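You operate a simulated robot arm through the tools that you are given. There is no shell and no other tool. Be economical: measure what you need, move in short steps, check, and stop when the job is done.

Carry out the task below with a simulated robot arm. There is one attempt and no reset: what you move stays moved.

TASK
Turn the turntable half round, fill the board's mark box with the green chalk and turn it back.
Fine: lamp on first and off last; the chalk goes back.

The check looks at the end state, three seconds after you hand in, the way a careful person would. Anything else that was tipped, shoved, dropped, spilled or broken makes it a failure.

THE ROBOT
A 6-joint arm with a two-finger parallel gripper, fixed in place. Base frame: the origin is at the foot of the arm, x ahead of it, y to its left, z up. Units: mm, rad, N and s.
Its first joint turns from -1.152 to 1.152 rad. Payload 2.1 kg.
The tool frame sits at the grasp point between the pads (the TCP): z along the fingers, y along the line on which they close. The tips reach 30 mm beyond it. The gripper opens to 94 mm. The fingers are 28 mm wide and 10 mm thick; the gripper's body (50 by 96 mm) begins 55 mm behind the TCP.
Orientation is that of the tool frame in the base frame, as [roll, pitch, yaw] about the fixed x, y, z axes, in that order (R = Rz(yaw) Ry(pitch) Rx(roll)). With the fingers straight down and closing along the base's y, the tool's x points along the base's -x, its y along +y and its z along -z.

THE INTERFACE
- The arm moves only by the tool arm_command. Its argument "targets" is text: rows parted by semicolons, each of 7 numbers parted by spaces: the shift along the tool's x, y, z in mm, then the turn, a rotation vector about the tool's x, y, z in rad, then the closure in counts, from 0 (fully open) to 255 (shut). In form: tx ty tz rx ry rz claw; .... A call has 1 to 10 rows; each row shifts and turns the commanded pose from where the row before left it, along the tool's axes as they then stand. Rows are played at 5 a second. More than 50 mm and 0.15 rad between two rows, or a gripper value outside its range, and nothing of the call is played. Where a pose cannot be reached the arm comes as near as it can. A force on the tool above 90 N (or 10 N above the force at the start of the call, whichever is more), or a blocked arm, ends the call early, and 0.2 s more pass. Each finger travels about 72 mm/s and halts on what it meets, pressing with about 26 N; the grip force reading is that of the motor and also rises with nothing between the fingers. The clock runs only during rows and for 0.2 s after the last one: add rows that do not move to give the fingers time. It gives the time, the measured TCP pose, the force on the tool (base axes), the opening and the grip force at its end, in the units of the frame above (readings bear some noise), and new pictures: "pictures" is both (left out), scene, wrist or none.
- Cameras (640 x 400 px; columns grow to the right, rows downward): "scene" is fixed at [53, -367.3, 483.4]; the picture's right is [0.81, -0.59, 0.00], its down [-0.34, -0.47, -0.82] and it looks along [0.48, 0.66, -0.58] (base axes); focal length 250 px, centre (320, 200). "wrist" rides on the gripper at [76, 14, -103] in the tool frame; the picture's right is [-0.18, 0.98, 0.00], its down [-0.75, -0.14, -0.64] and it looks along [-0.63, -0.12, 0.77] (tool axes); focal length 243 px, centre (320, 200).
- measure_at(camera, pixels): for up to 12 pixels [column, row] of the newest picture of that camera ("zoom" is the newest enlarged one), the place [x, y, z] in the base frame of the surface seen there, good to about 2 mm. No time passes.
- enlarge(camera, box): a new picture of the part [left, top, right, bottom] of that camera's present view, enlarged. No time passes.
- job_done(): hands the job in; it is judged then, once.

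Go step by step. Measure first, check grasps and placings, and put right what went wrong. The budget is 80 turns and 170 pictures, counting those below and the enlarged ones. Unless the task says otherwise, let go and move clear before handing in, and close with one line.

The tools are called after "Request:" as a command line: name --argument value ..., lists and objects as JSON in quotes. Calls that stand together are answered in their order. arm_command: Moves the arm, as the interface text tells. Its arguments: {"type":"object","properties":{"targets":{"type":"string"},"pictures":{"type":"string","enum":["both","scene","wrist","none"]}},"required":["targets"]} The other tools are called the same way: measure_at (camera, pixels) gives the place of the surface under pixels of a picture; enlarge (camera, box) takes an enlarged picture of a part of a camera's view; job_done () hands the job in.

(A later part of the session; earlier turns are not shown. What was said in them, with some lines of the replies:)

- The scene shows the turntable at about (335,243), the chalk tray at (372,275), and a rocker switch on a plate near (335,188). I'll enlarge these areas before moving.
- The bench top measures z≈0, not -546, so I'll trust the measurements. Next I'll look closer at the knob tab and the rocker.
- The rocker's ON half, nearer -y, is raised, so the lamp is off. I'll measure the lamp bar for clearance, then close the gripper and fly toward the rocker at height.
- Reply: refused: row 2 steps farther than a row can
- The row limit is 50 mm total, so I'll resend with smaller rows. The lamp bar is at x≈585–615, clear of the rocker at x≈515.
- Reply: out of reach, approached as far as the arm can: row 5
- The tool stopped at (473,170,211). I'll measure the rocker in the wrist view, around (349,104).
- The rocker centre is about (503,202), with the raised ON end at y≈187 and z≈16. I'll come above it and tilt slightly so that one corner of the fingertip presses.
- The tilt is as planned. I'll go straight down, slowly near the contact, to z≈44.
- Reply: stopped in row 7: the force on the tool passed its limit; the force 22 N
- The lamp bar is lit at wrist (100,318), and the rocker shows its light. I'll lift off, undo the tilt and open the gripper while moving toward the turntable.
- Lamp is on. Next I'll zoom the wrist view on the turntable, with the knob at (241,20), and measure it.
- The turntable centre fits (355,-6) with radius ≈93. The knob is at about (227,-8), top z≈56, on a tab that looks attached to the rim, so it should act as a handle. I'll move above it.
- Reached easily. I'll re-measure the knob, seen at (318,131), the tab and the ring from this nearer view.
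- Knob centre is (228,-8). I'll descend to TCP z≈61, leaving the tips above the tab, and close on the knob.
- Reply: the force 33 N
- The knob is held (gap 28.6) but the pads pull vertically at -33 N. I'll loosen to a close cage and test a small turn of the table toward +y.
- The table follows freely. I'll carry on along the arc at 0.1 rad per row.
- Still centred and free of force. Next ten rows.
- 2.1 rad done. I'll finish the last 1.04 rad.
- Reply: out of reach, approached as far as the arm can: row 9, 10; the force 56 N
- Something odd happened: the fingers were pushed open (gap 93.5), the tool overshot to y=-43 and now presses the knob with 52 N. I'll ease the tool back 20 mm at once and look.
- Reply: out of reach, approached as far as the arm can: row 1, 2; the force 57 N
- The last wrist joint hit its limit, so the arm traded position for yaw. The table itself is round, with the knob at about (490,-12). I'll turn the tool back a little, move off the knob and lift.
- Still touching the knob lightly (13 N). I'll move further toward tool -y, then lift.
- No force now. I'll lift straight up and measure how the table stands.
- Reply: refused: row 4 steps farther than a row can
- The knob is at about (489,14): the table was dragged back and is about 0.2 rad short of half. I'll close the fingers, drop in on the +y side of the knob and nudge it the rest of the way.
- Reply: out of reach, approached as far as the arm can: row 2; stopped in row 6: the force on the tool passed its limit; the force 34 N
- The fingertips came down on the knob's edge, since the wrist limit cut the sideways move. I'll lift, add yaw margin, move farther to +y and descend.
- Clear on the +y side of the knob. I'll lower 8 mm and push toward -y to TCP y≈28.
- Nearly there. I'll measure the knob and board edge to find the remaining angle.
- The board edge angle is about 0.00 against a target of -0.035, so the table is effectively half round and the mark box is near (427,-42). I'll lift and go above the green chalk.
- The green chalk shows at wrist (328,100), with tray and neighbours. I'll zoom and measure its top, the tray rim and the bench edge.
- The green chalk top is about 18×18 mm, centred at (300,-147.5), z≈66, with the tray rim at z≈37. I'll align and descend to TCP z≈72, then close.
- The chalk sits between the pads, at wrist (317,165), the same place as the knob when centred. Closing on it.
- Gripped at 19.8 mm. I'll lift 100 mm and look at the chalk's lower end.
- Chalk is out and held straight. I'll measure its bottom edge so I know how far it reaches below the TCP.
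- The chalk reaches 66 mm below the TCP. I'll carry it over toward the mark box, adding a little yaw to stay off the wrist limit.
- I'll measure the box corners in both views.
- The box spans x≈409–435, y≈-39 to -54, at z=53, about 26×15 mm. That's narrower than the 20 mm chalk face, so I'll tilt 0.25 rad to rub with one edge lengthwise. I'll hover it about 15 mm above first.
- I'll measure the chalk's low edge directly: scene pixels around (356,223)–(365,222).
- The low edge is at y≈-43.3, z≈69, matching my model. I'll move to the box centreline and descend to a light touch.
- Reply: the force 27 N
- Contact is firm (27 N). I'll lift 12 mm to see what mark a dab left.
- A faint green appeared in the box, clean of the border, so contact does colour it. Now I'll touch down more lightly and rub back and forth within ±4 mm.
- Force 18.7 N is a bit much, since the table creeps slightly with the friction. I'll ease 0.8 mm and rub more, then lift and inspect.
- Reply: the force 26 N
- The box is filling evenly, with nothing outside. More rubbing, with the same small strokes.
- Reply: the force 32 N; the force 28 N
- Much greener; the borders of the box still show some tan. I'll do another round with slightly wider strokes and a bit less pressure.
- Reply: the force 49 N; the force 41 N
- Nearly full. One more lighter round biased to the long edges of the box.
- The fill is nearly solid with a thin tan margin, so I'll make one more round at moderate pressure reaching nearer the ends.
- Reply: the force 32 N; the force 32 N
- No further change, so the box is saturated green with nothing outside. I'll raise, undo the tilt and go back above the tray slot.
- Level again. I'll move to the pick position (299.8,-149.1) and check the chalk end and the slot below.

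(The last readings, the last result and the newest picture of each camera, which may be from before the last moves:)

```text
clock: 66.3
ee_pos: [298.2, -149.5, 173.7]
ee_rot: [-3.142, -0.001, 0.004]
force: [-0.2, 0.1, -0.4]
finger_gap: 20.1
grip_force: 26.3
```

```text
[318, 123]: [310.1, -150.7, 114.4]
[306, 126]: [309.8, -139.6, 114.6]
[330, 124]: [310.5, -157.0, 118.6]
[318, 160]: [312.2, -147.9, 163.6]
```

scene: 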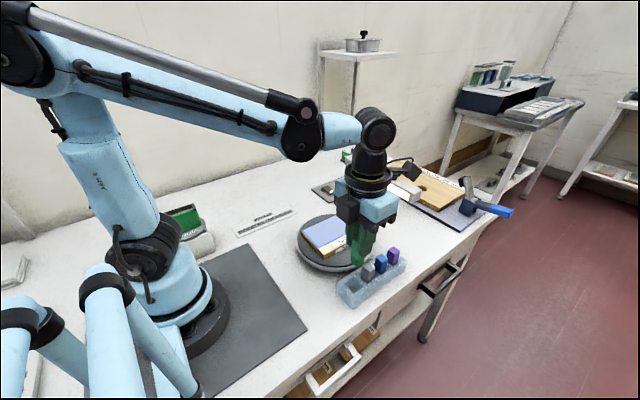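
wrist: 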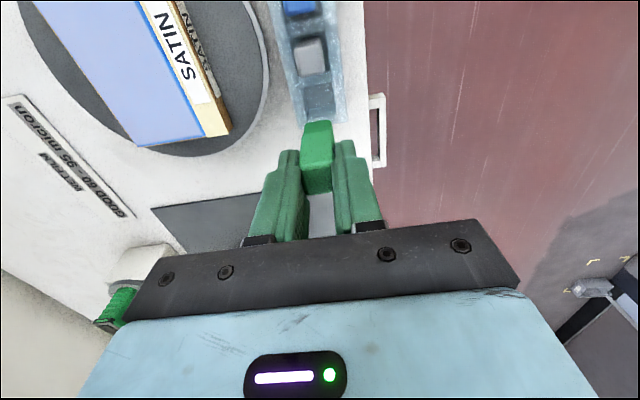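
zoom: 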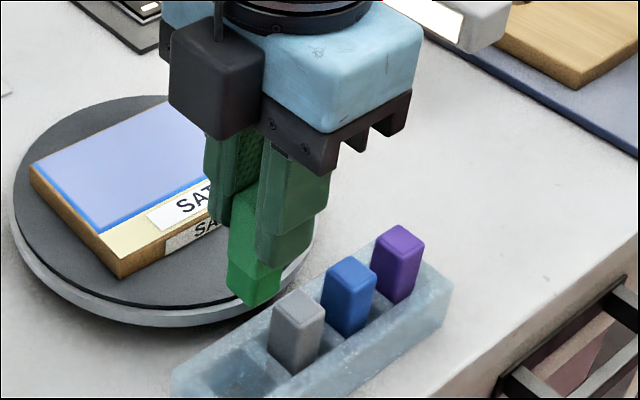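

Chalk is still straight over its slot, perhaps slipped up 2 mm. I'll shift +1.5 mm in x, descend slowly and watch the force.

Request:
arm_command --targets "1 0 30 0 0 0 255;0 0 20 0 0 0 255;0 0 10 0 0 0 255;0 0 10 0 0 0 255;0 0 10 0 0 0 255;0 0 8 0 0 0 255;0 0 0 0 0 0 255"

Request:
enlarge --camera "scene" --box '[310, 220, 422, 310]'

```text
clock: 67.9
ee_pos: [300.5, -146.8, 87.2]
ee_rot: [3.141, -0.003, 0.003]
force: [0.2, 0.0, -0.4]
finger_gap: 20.0
grip_force: 25.7
```

scene: 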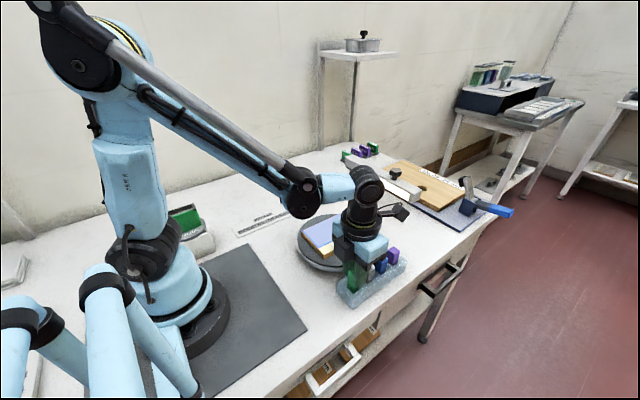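
wrist: 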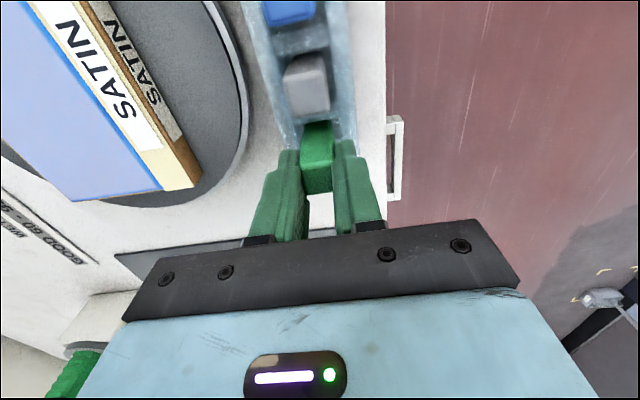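

```text
4.44 times, centred on (366, 265) of scene
```

zoom: 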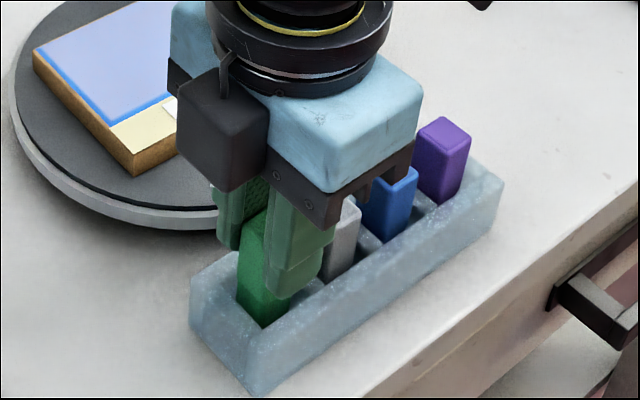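

The end is in the slot with no force. I'll continue down in small steps until it rests.

Request:
arm_command --targets "0 0 6 0 0 0 255;0 0 4 0 0 0 255;0 0 2 0 0 0 255;0 0 1 0 0 0 255;0 0 0 0 0 0 255" --pictures "none"

```text
clock: 69.1
ee_pos: [300.6, -147.4, 73.1]
ee_rot: [-3.141, -0.003, 0.003]
force: [0.6, 0.0, -0.4]
finger_gap: 20.2
grip_force: 25.6
```

Request:
arm_command --targets "0 0 1 0 0 0 255;0 0 0.7 0 0 0 255;0 0 0.7 0 0 0 255;0 0 0 0 0 0 255"

Request:
enlarge --camera "scene" --box '[310, 220, 422, 310]'

```text
clock: 70.1
ee_pos: [300.7, -148.7, 71.1]
ee_rot: [-3.141, -0.001, 0.002]
force: [-0.3, -0.2, 8.5]
finger_gap: 19.9
grip_force: 26.0
```

scene: 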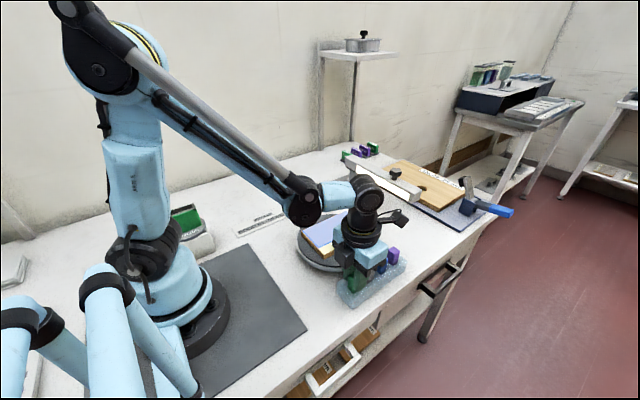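
wrist: 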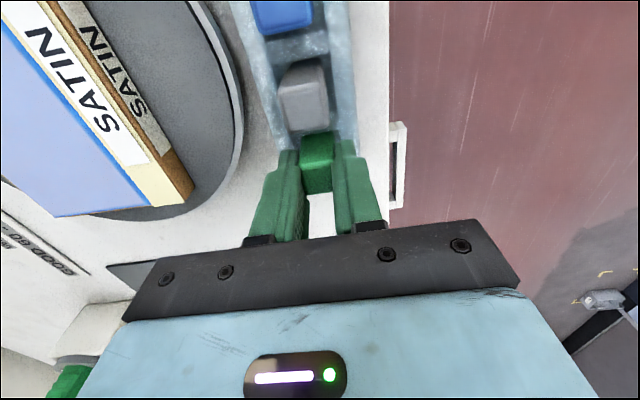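

```text
4.44 times, centred on (366, 265) of scene
```

zoom: 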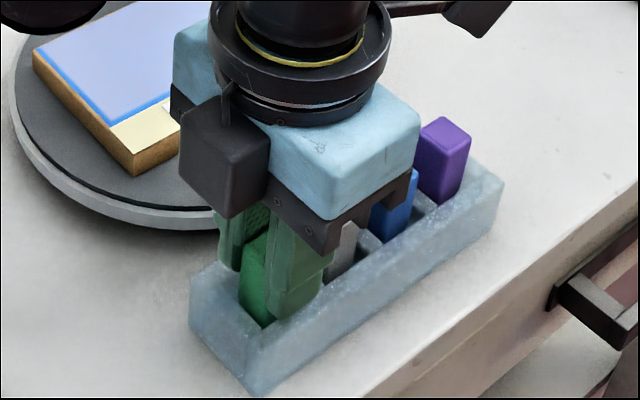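

The chalk rests in its slot (8.5 N). I'll release, lift clear and check it.

Request:
arm_command --targets "0 0 0 0 0 0 200;0 0 0 0 0 0 140;0 0 0 0 0 0 110;0 0 -20 0 0 0 110;0 0 -40 0 0 0 110;0 0 -40 0 0 0 110;0 0 0 0 0 -0.1 110;0 0 0 0 0 -0.1 110"

Request:
enlarge --camera "scene" --box '[310, 220, 422, 310]'

```text
clock: 71.9
ee_pos: [300.5, -147.6, 169.2]
ee_rot: [3.14, -0.002, 0.205]
force: [-0.1, -0.7, 0.8]
finger_gap: 53.6
grip_force: 0.0
```

scene: 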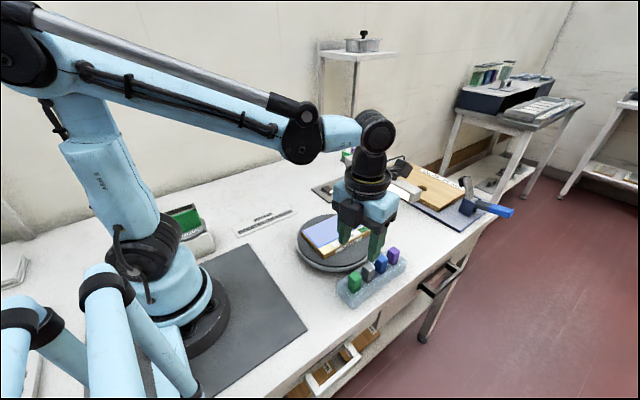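
wrist: 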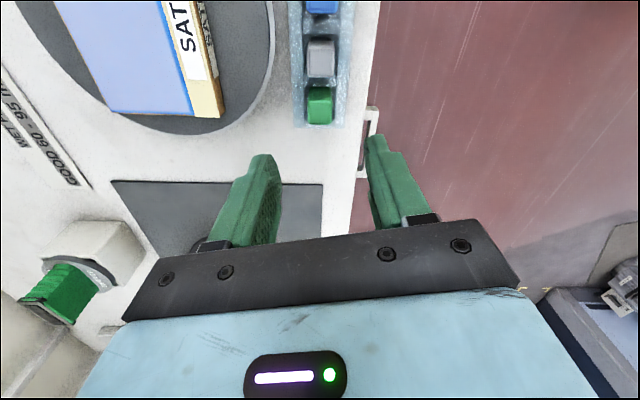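

```text
4.44 times, centred on (366, 265) of scene
```

zoom: 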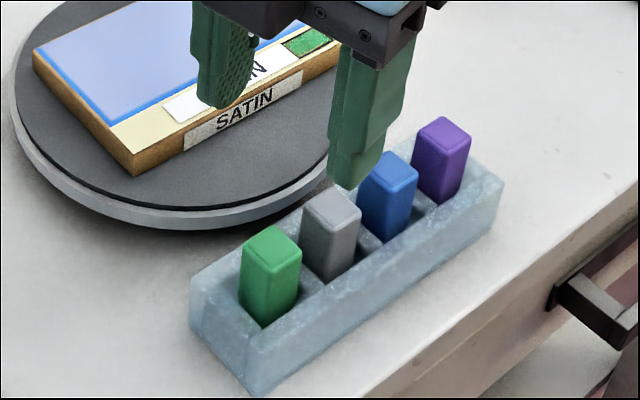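

The chalk stands upright in its slot. Now I'll go above the knob with yaw 0.2.

Request:
arm_command --targets "41.3 -19.2 0 0 0 0 110;41.3 -19.2 0 0 0 0 110;41.3 -19.2 0 0 0 0 110;41.3 -19.2 0 0 0 0 110;41.3 -19.2 0 0 0 -0.05 100;0 0 30 0 0 0 100;0 0 0 0 0 0 100"

```text
clock: 73.5
ee_pos: [483.2, -12.8, 140.8]
ee_rot: [-3.142, -0.002, 0.256]
force: [0.4, -0.3, 0.1]
finger_gap: 57.4
grip_force: 0.1
```

scene: 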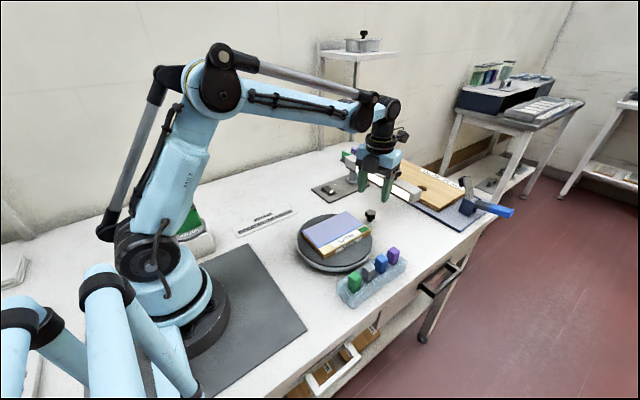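
wrist: 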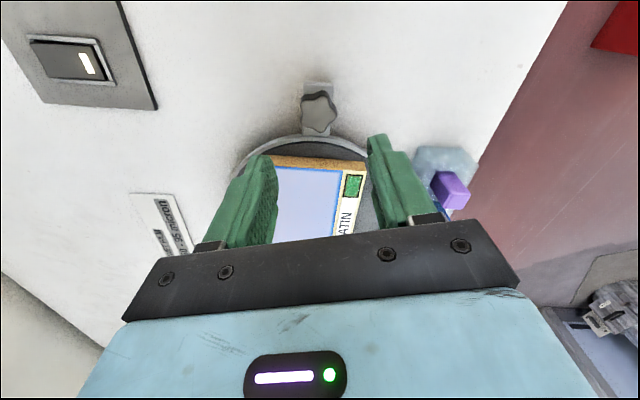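

Request:
measure_at --camera "wrist" --pixels '[[319, 112], [303, 112], [334, 112], [319, 98], [319, 128], [318, 86], [311, 161], [275, 157], [366, 162]]'

Request:
enlarge --camera "wrist" --box '[254, 70, 382, 150]'

```text
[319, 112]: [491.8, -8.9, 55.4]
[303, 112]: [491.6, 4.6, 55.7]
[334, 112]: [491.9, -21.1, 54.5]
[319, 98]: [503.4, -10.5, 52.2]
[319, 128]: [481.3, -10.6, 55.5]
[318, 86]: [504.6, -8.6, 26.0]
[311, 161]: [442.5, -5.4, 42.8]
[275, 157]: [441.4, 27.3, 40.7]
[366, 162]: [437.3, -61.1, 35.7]
```

```text
5.00 times, centred on (318, 110) of wrist
```

zoom: 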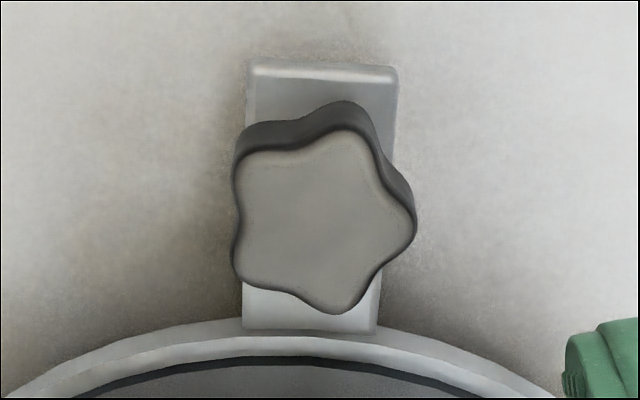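

The knob is at (490,-9), so the arc centre is about (358,-8). I'll align, lower over the knob and close to a loose cage.

Request:
arm_command --targets "5.5 -2.6 0 0 0 0 100;0 0 40 0 0 0 100;0 0 38 0 0 0 100;0 0 0 0 0 0 140;0 0 0 0 0 0 170;0 0 0 0 0 0 170"

```text
clock: 74.9
ee_pos: [487.3, -8.8, 62.7]
ee_rot: [3.139, -0.003, 0.256]
force: [-0.2, -1.0, 0.1]
finger_gap: 31.7
grip_force: 0.5
```

scene: 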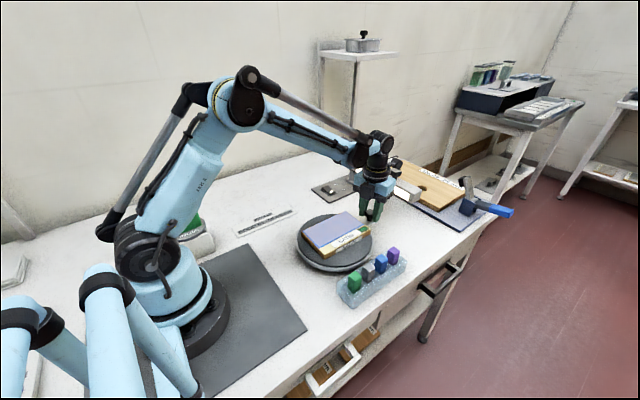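
wrist: 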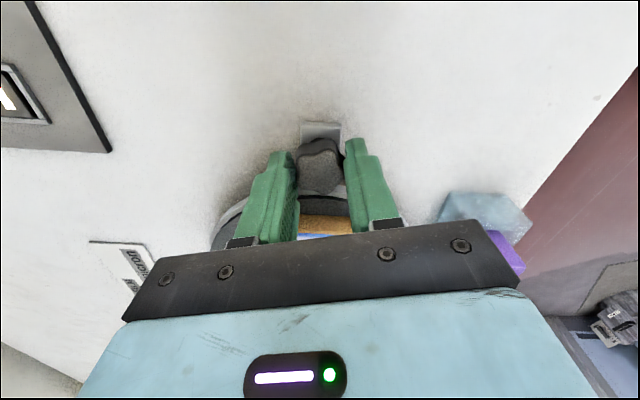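

Caged. Turning back counter-clockwise, 0.1 rad per row.

Request:
arm_command --targets "2.56 -12.63 0 0 0 -0.1 170;2.56 -12.63 0 0 0 -0.1 170;2.56 -12.63 0 0 0 -0.1 170;2.56 -12.63 0 0 0 -0.1 170;2.56 -12.63 0 0 0 -0.1 170;2.56 -12.63 0 0 0 -0.1 170;2.56 -12.63 0 0 0 -0.1 170;2.56 -12.63 0 0 0 -0.1 170;2.56 -12.63 0 0 0 -0.1 170;2.56 -12.63 0 0 0 -0.1 170"

```text
clock: 77.1
ee_pos: [429.6, 99.2, 62.4]
ee_rot: [3.14, 0.001, 1.256]
force: [0.3, 0.4, -0.3]
finger_gap: 31.6
grip_force: 0.4
```

scene: 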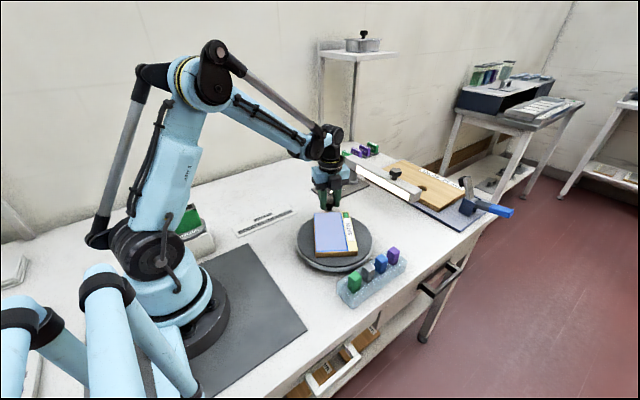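
wrist: 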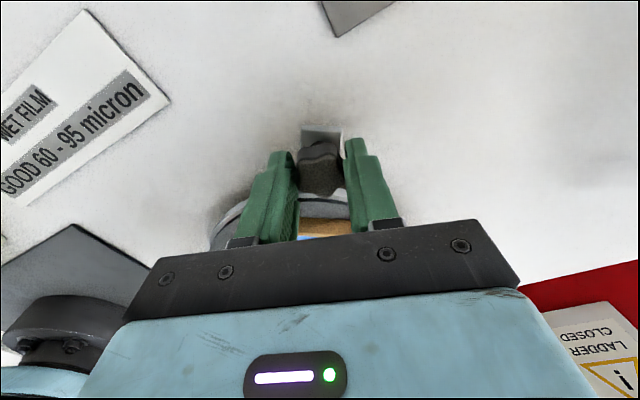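

Following well. Next 1.0 rad.

Request:
arm_command --targets "2.56 -12.63 0 0 0 -0.1 170;2.56 -12.63 0 0 0 -0.1 170;2.56 -12.63 0 0 0 -0.1 170;2.56 -12.63 0 0 0 -0.1 170;2.56 -12.63 0 0 0 -0.1 170;2.56 -12.63 0 0 0 -0.1 170;2.56 -12.63 0 0 0 -0.1 170;2.56 -12.63 0 0 0 -0.1 170;2.56 -12.63 0 0 0 -0.1 170;2.56 -12.63 0 0 0 -0.1 170"

```text
clock: 79.3
ee_pos: [306.0, 107.8, 62.7]
ee_rot: [3.142, 0.002, 2.259]
force: [-0.3, -1.2, -0.3]
finger_gap: 31.4
grip_force: 0.3
```

scene: 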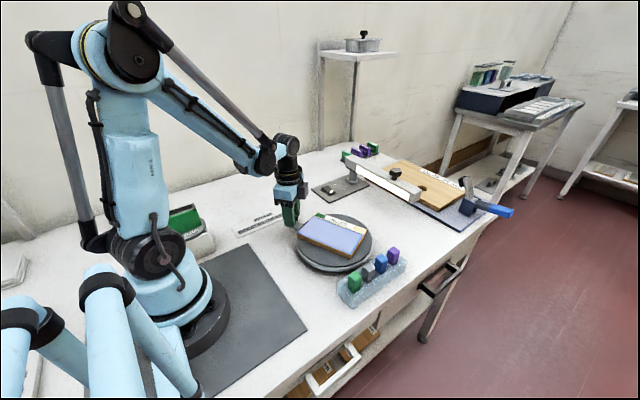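
wrist: 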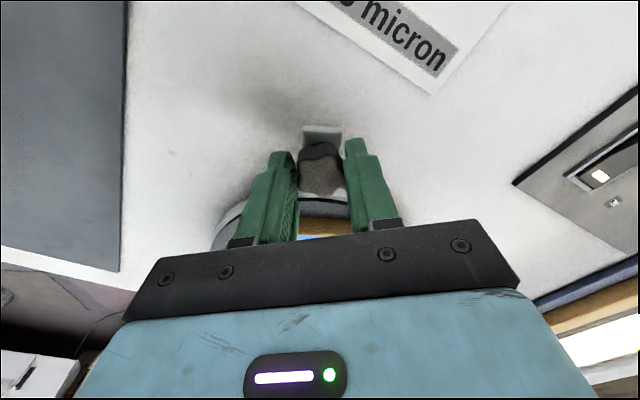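

Angle about 2.0 rad. Eight more rows, then I'll fine-place it.

Request:
arm_command --targets "2.56 -12.63 0 0 0 -0.1 170;2.56 -12.63 0 0 0 -0.1 170;2.56 -12.63 0 0 0 -0.1 170;2.56 -12.63 0 0 0 -0.1 170;2.56 -12.63 0 0 0 -0.1 170;2.56 -12.63 0 0 0 -0.1 170;2.56 -12.63 0 0 0 -0.1 170;2.56 -12.63 0 0 0 -0.1 170;0 0 0 0 0 0 170"

```text
clock: 81.3
ee_pos: [237.4, 32.6, 62.7]
ee_rot: [3.141, 0.003, 3.056]
force: [0.0, 0.1, -0.2]
finger_gap: 31.3
grip_force: 0.4
```

scene: 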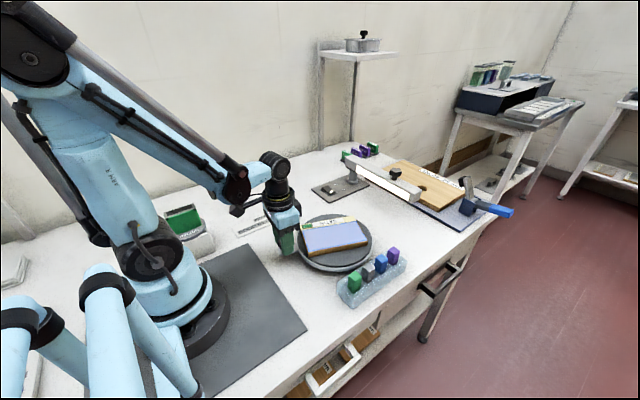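
wrist: 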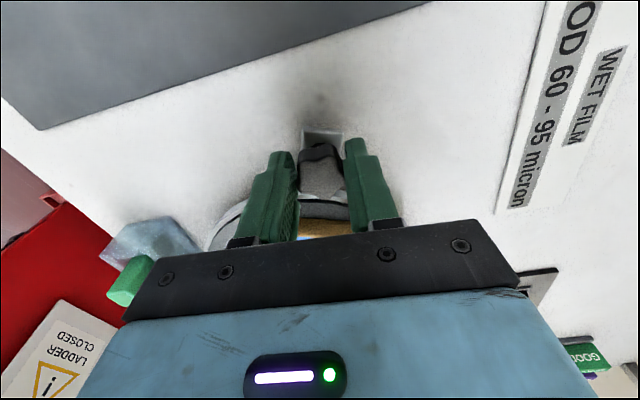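

Last stretch: move to the original knob spot (229,-8) with yaw π, then close briefly there to centre the knob just as it was gripped at first.

Request:
arm_command --targets "2.5 -12 0 0 0 -0.03 170;2 -12 0 0 0 -0.03 170;1 -11 0 0 0 -0.025 170;0 -6 0 0 0 0 170;0 0 0 0 0 0 170"

```text
clock: 82.5
ee_pos: [230.1, -7.2, 63.1]
ee_rot: [3.14, 0.003, 3.142]
force: [0.4, -0.7, 0.1]
finger_gap: 31.1
grip_force: 0.0
```

scene: 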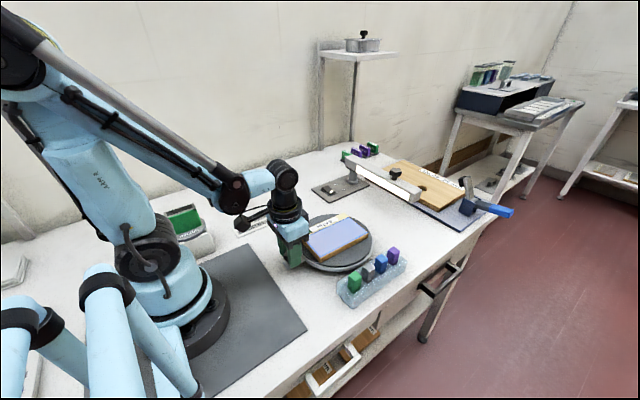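
wrist: 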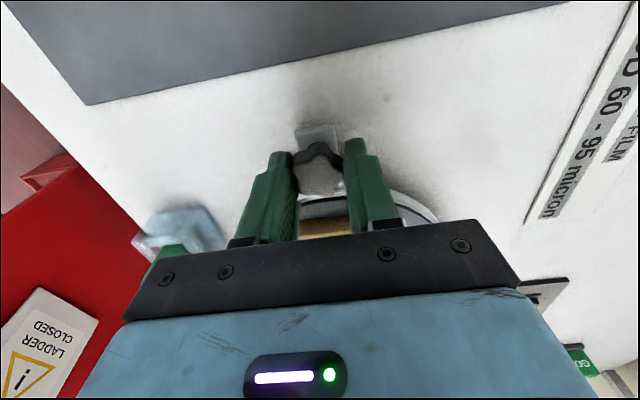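

The view matches the first grip picture. I'll nudge 0.8 mm, close to centre, open and rise to the earlier viewing pose for comparison.

Request:
arm_command --targets "0 -0.8 0 0 0 0 176;0 0 0 0 0 0 179;0 0 0 0 0 0 179;0 0 0 0 0 0 140;0 0 0 0 0 0 100;0 0 0 0 0 0 100;0 0 20 0 0 0 100" --pictures "none"

```text
clock: 84.1
ee_pos: [229.0, -7.6, 41.4]
ee_rot: [-3.141, 0.002, 3.141]
force: [0.5, 0.6, -0.6]
finger_gap: 57.1
grip_force: 0.0
```

I stepped down instead of up by mistake. The force is nil, since the fingers are open either side of the tab. Rising now.

Request:
arm_command --targets "0 0 -20 0 0 0 100;0 0 -30 0 0 0 100;0 0 -27 0 0 0 100;0 0 0 0 0 0 100"

Request:
enlarge --camera "scene" --box '[270, 200, 430, 300]'

Request:
enlarge --camera "wrist" --box '[254, 80, 382, 160]'

```text
clock: 85.1
ee_pos: [228.9, -5.3, 120.2]
ee_rot: [-3.141, 0.003, 3.14]
force: [-0.3, -0.1, 0.4]
finger_gap: 57.2
grip_force: 0.0
```

scene: 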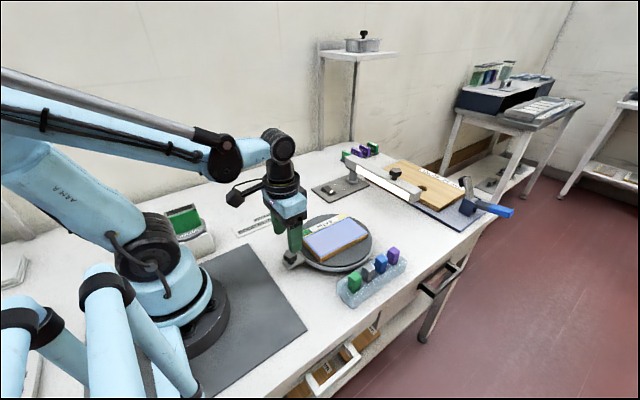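
wrist: 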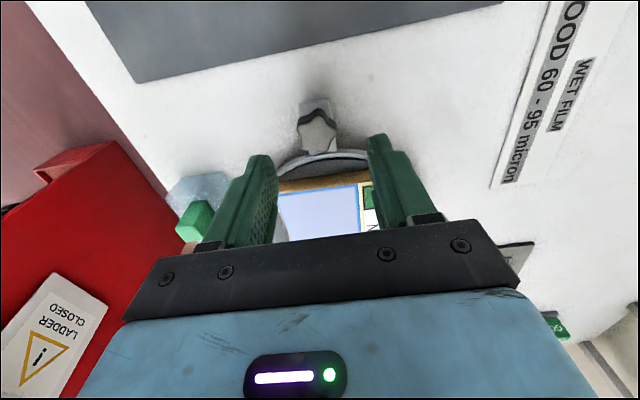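

```text
4.00 times, centred on (350, 250) of scene
```

zoom: 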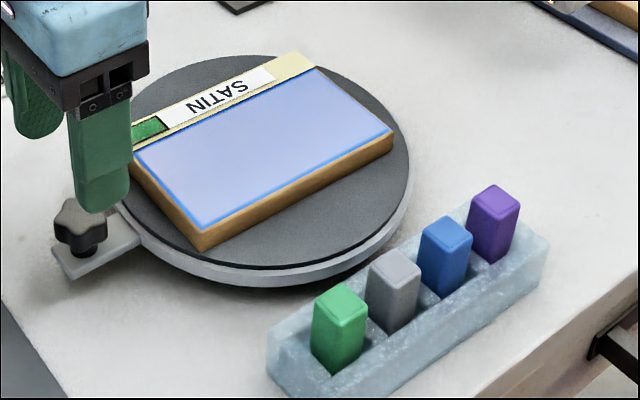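

```text
5.00 times, centred on (318, 120) of wrist
```

zoom: 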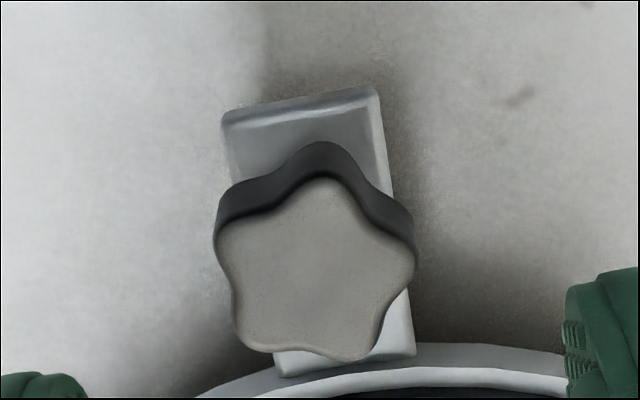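

Board and knob match the starting picture to about a degree: corners (205,250) and (393,135) now, against (205,248) and (393,133). Next I'll close the gripper and travel to the lamp switch.

Request:
arm_command --targets "0 0 -43 0 0 0 150;0 0 -43 0 0 0 200;-35 27.6 0 0 0 0 255;-35 27.6 0 0 0 0 255;-35 27.6 0 0 0 0 255;-35 27.6 0 0 0 0 255;-35 27.6 0 0 0 0 255;-35 27.6 0 0 0 0 255;-35 27.6 0 0 0 0 255;0 0 40 0 0 0 255" --pictures "none"

```text
clock: 87.3
ee_pos: [475.2, 187.5, 162.9]
ee_rot: [-3.14, 0.003, 3.14]
force: [-0.7, 0.5, 0.0]
finger_gap: 0.3
grip_force: 26.0
```

Now above the OFF end: shift to (507.5,216), lower to 113 and tilt as before.

Request:
arm_command --targets "-16.3 14.2 25 0 0 0 255;-16.2 14.2 25 0 0 0 255;0 0 0 0 -0.15 0 255;0 0 0 0 -0.15 0 255;0 0 0 0 0 0 255"

Request:
measure_at --camera "wrist" --pixels '[[320, 80], [330, 75], [340, 70], [310, 85]]'

```text
clock: 88.5
ee_pos: [508.3, 214.6, 114.5]
ee_rot: [-3.142, 0.301, 3.14]
force: [-0.2, -0.2, 1.0]
finger_gap: 0.3
grip_force: 26.3
```

scene: 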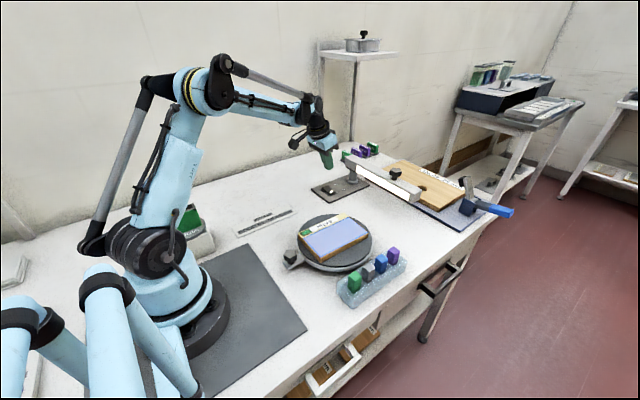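
wrist: 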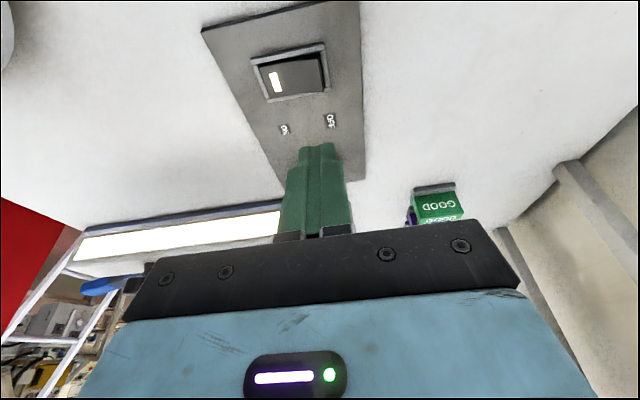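

```text
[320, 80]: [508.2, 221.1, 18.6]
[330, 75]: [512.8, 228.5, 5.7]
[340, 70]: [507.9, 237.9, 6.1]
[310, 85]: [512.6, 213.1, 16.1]
```

The OFF end is raised at y≈213–221, z≈17, right under the tip. I'll press straight down as before.

Request:
arm_command --targets "8.9 0 28.7 0 0 0 255;7.4 0 23.9 0 0 0 255;1.8 0 5.7 0 0 0 255;1.2 0 3.8 0 0 0 255;0.9 0 2.9 0 0 0 255;0.9 0 2.9 0 0 0 255;0 0 0 0 0 0 255"

```text
clock: 90.1
ee_pos: [508.8, 213.2, 45.9]
ee_rot: [3.14, 0.303, 3.141]
force: [-7.1, 2.5, 50.7]
finger_gap: 0.1
grip_force: 26.1
```

scene: 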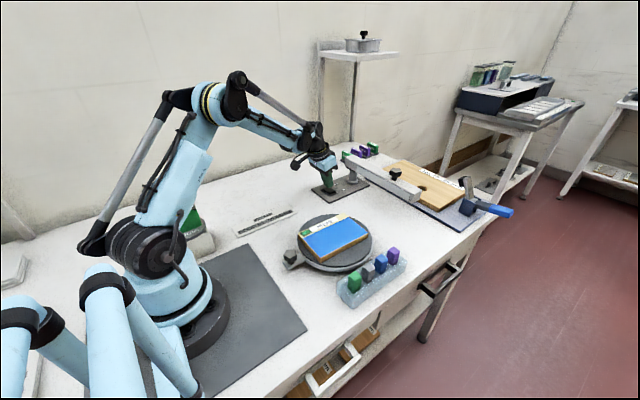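
wrist: 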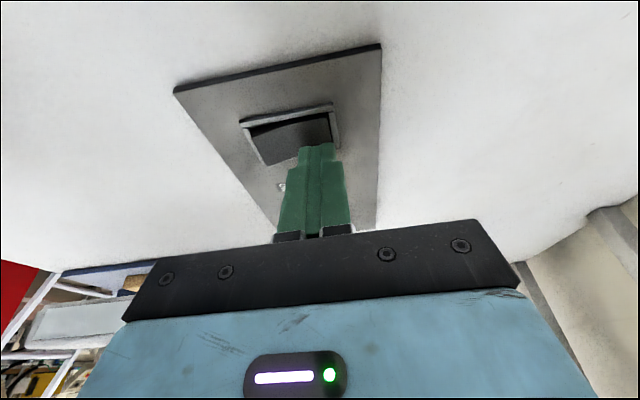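

The lamp is off and the board looks plain blue again. I'll lift straight off and back away clear.

Request:
arm_command --targets "-9 0 -29 0 0 0 255;-13 0 -43 0 0 0 255;-13 0 -43 0 0.15 0 255;0 0 -30 0 0.15 0 255;40 -25 -10 0 0 0 200;40 -25 0 0 0 0 150;40 -25 0 0 0 0 100;0 0 0 0 0 0 100"

Request:
enlarge --camera "scene" --box '[270, 200, 430, 300]'

Request:
enlarge --camera "scene" --box '[300, 130, 460, 230]'

Request:
measure_at --camera "scene" --pixels '[[336, 218], [290, 251], [354, 275], [317, 251], [367, 233]]'

```text
clock: 91.9
ee_pos: [382.2, 136.8, 204.4]
ee_rot: [-3.141, 0.001, 3.14]
force: [-0.5, 0.0, 0.0]
finger_gap: 56.9
grip_force: 0.1
```

scene: 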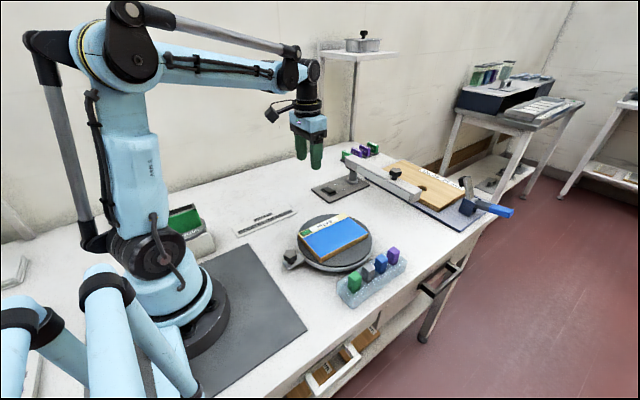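
wrist: 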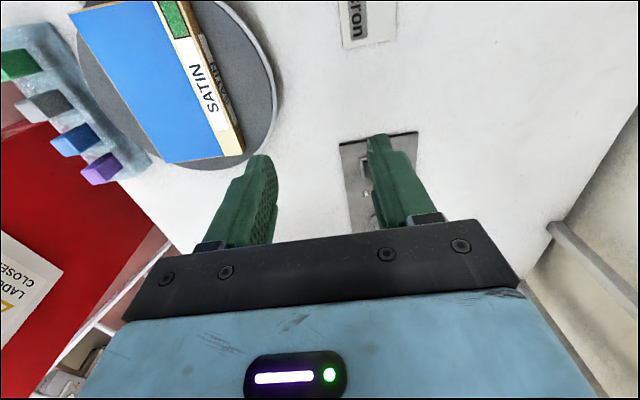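

```text
4.00 times, centred on (350, 250) of scene
```

zoom: 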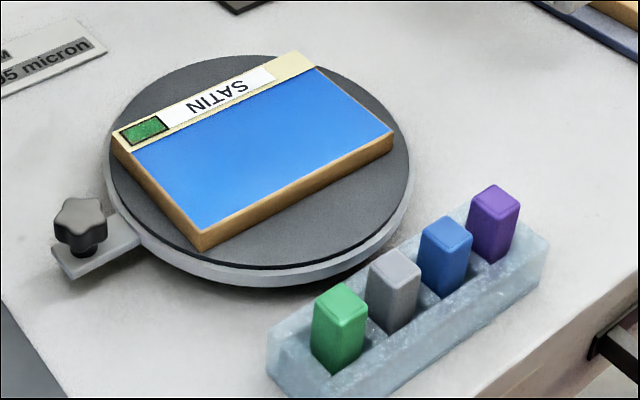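

```text
4.00 times, centred on (380, 180) of scene
```

zoom: 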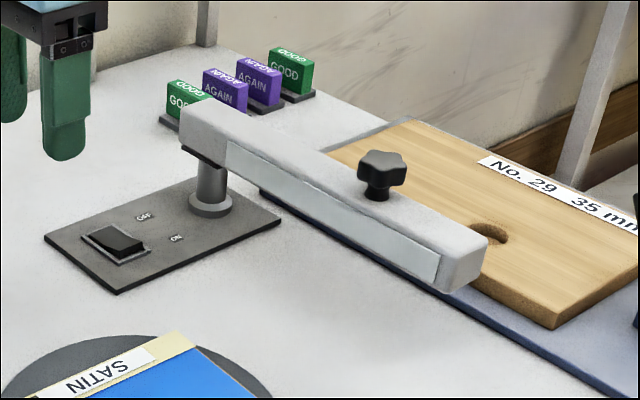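

```text
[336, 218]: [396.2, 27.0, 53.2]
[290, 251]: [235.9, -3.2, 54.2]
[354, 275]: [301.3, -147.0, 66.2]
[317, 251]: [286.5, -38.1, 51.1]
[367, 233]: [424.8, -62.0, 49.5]
```

The lamp is off, the box is green, the table is back where it started (same pixels and measurements), the chalk stands in its slot, and the arm is clear. Handing in.

Request:
job_done

```text
The job is handed in.
```

The job is done and handed in: the mark box is filled with green chalk, the turntable is back within about a degree of where it started, and the chalk is in its slot. The lamp went on first and off last.
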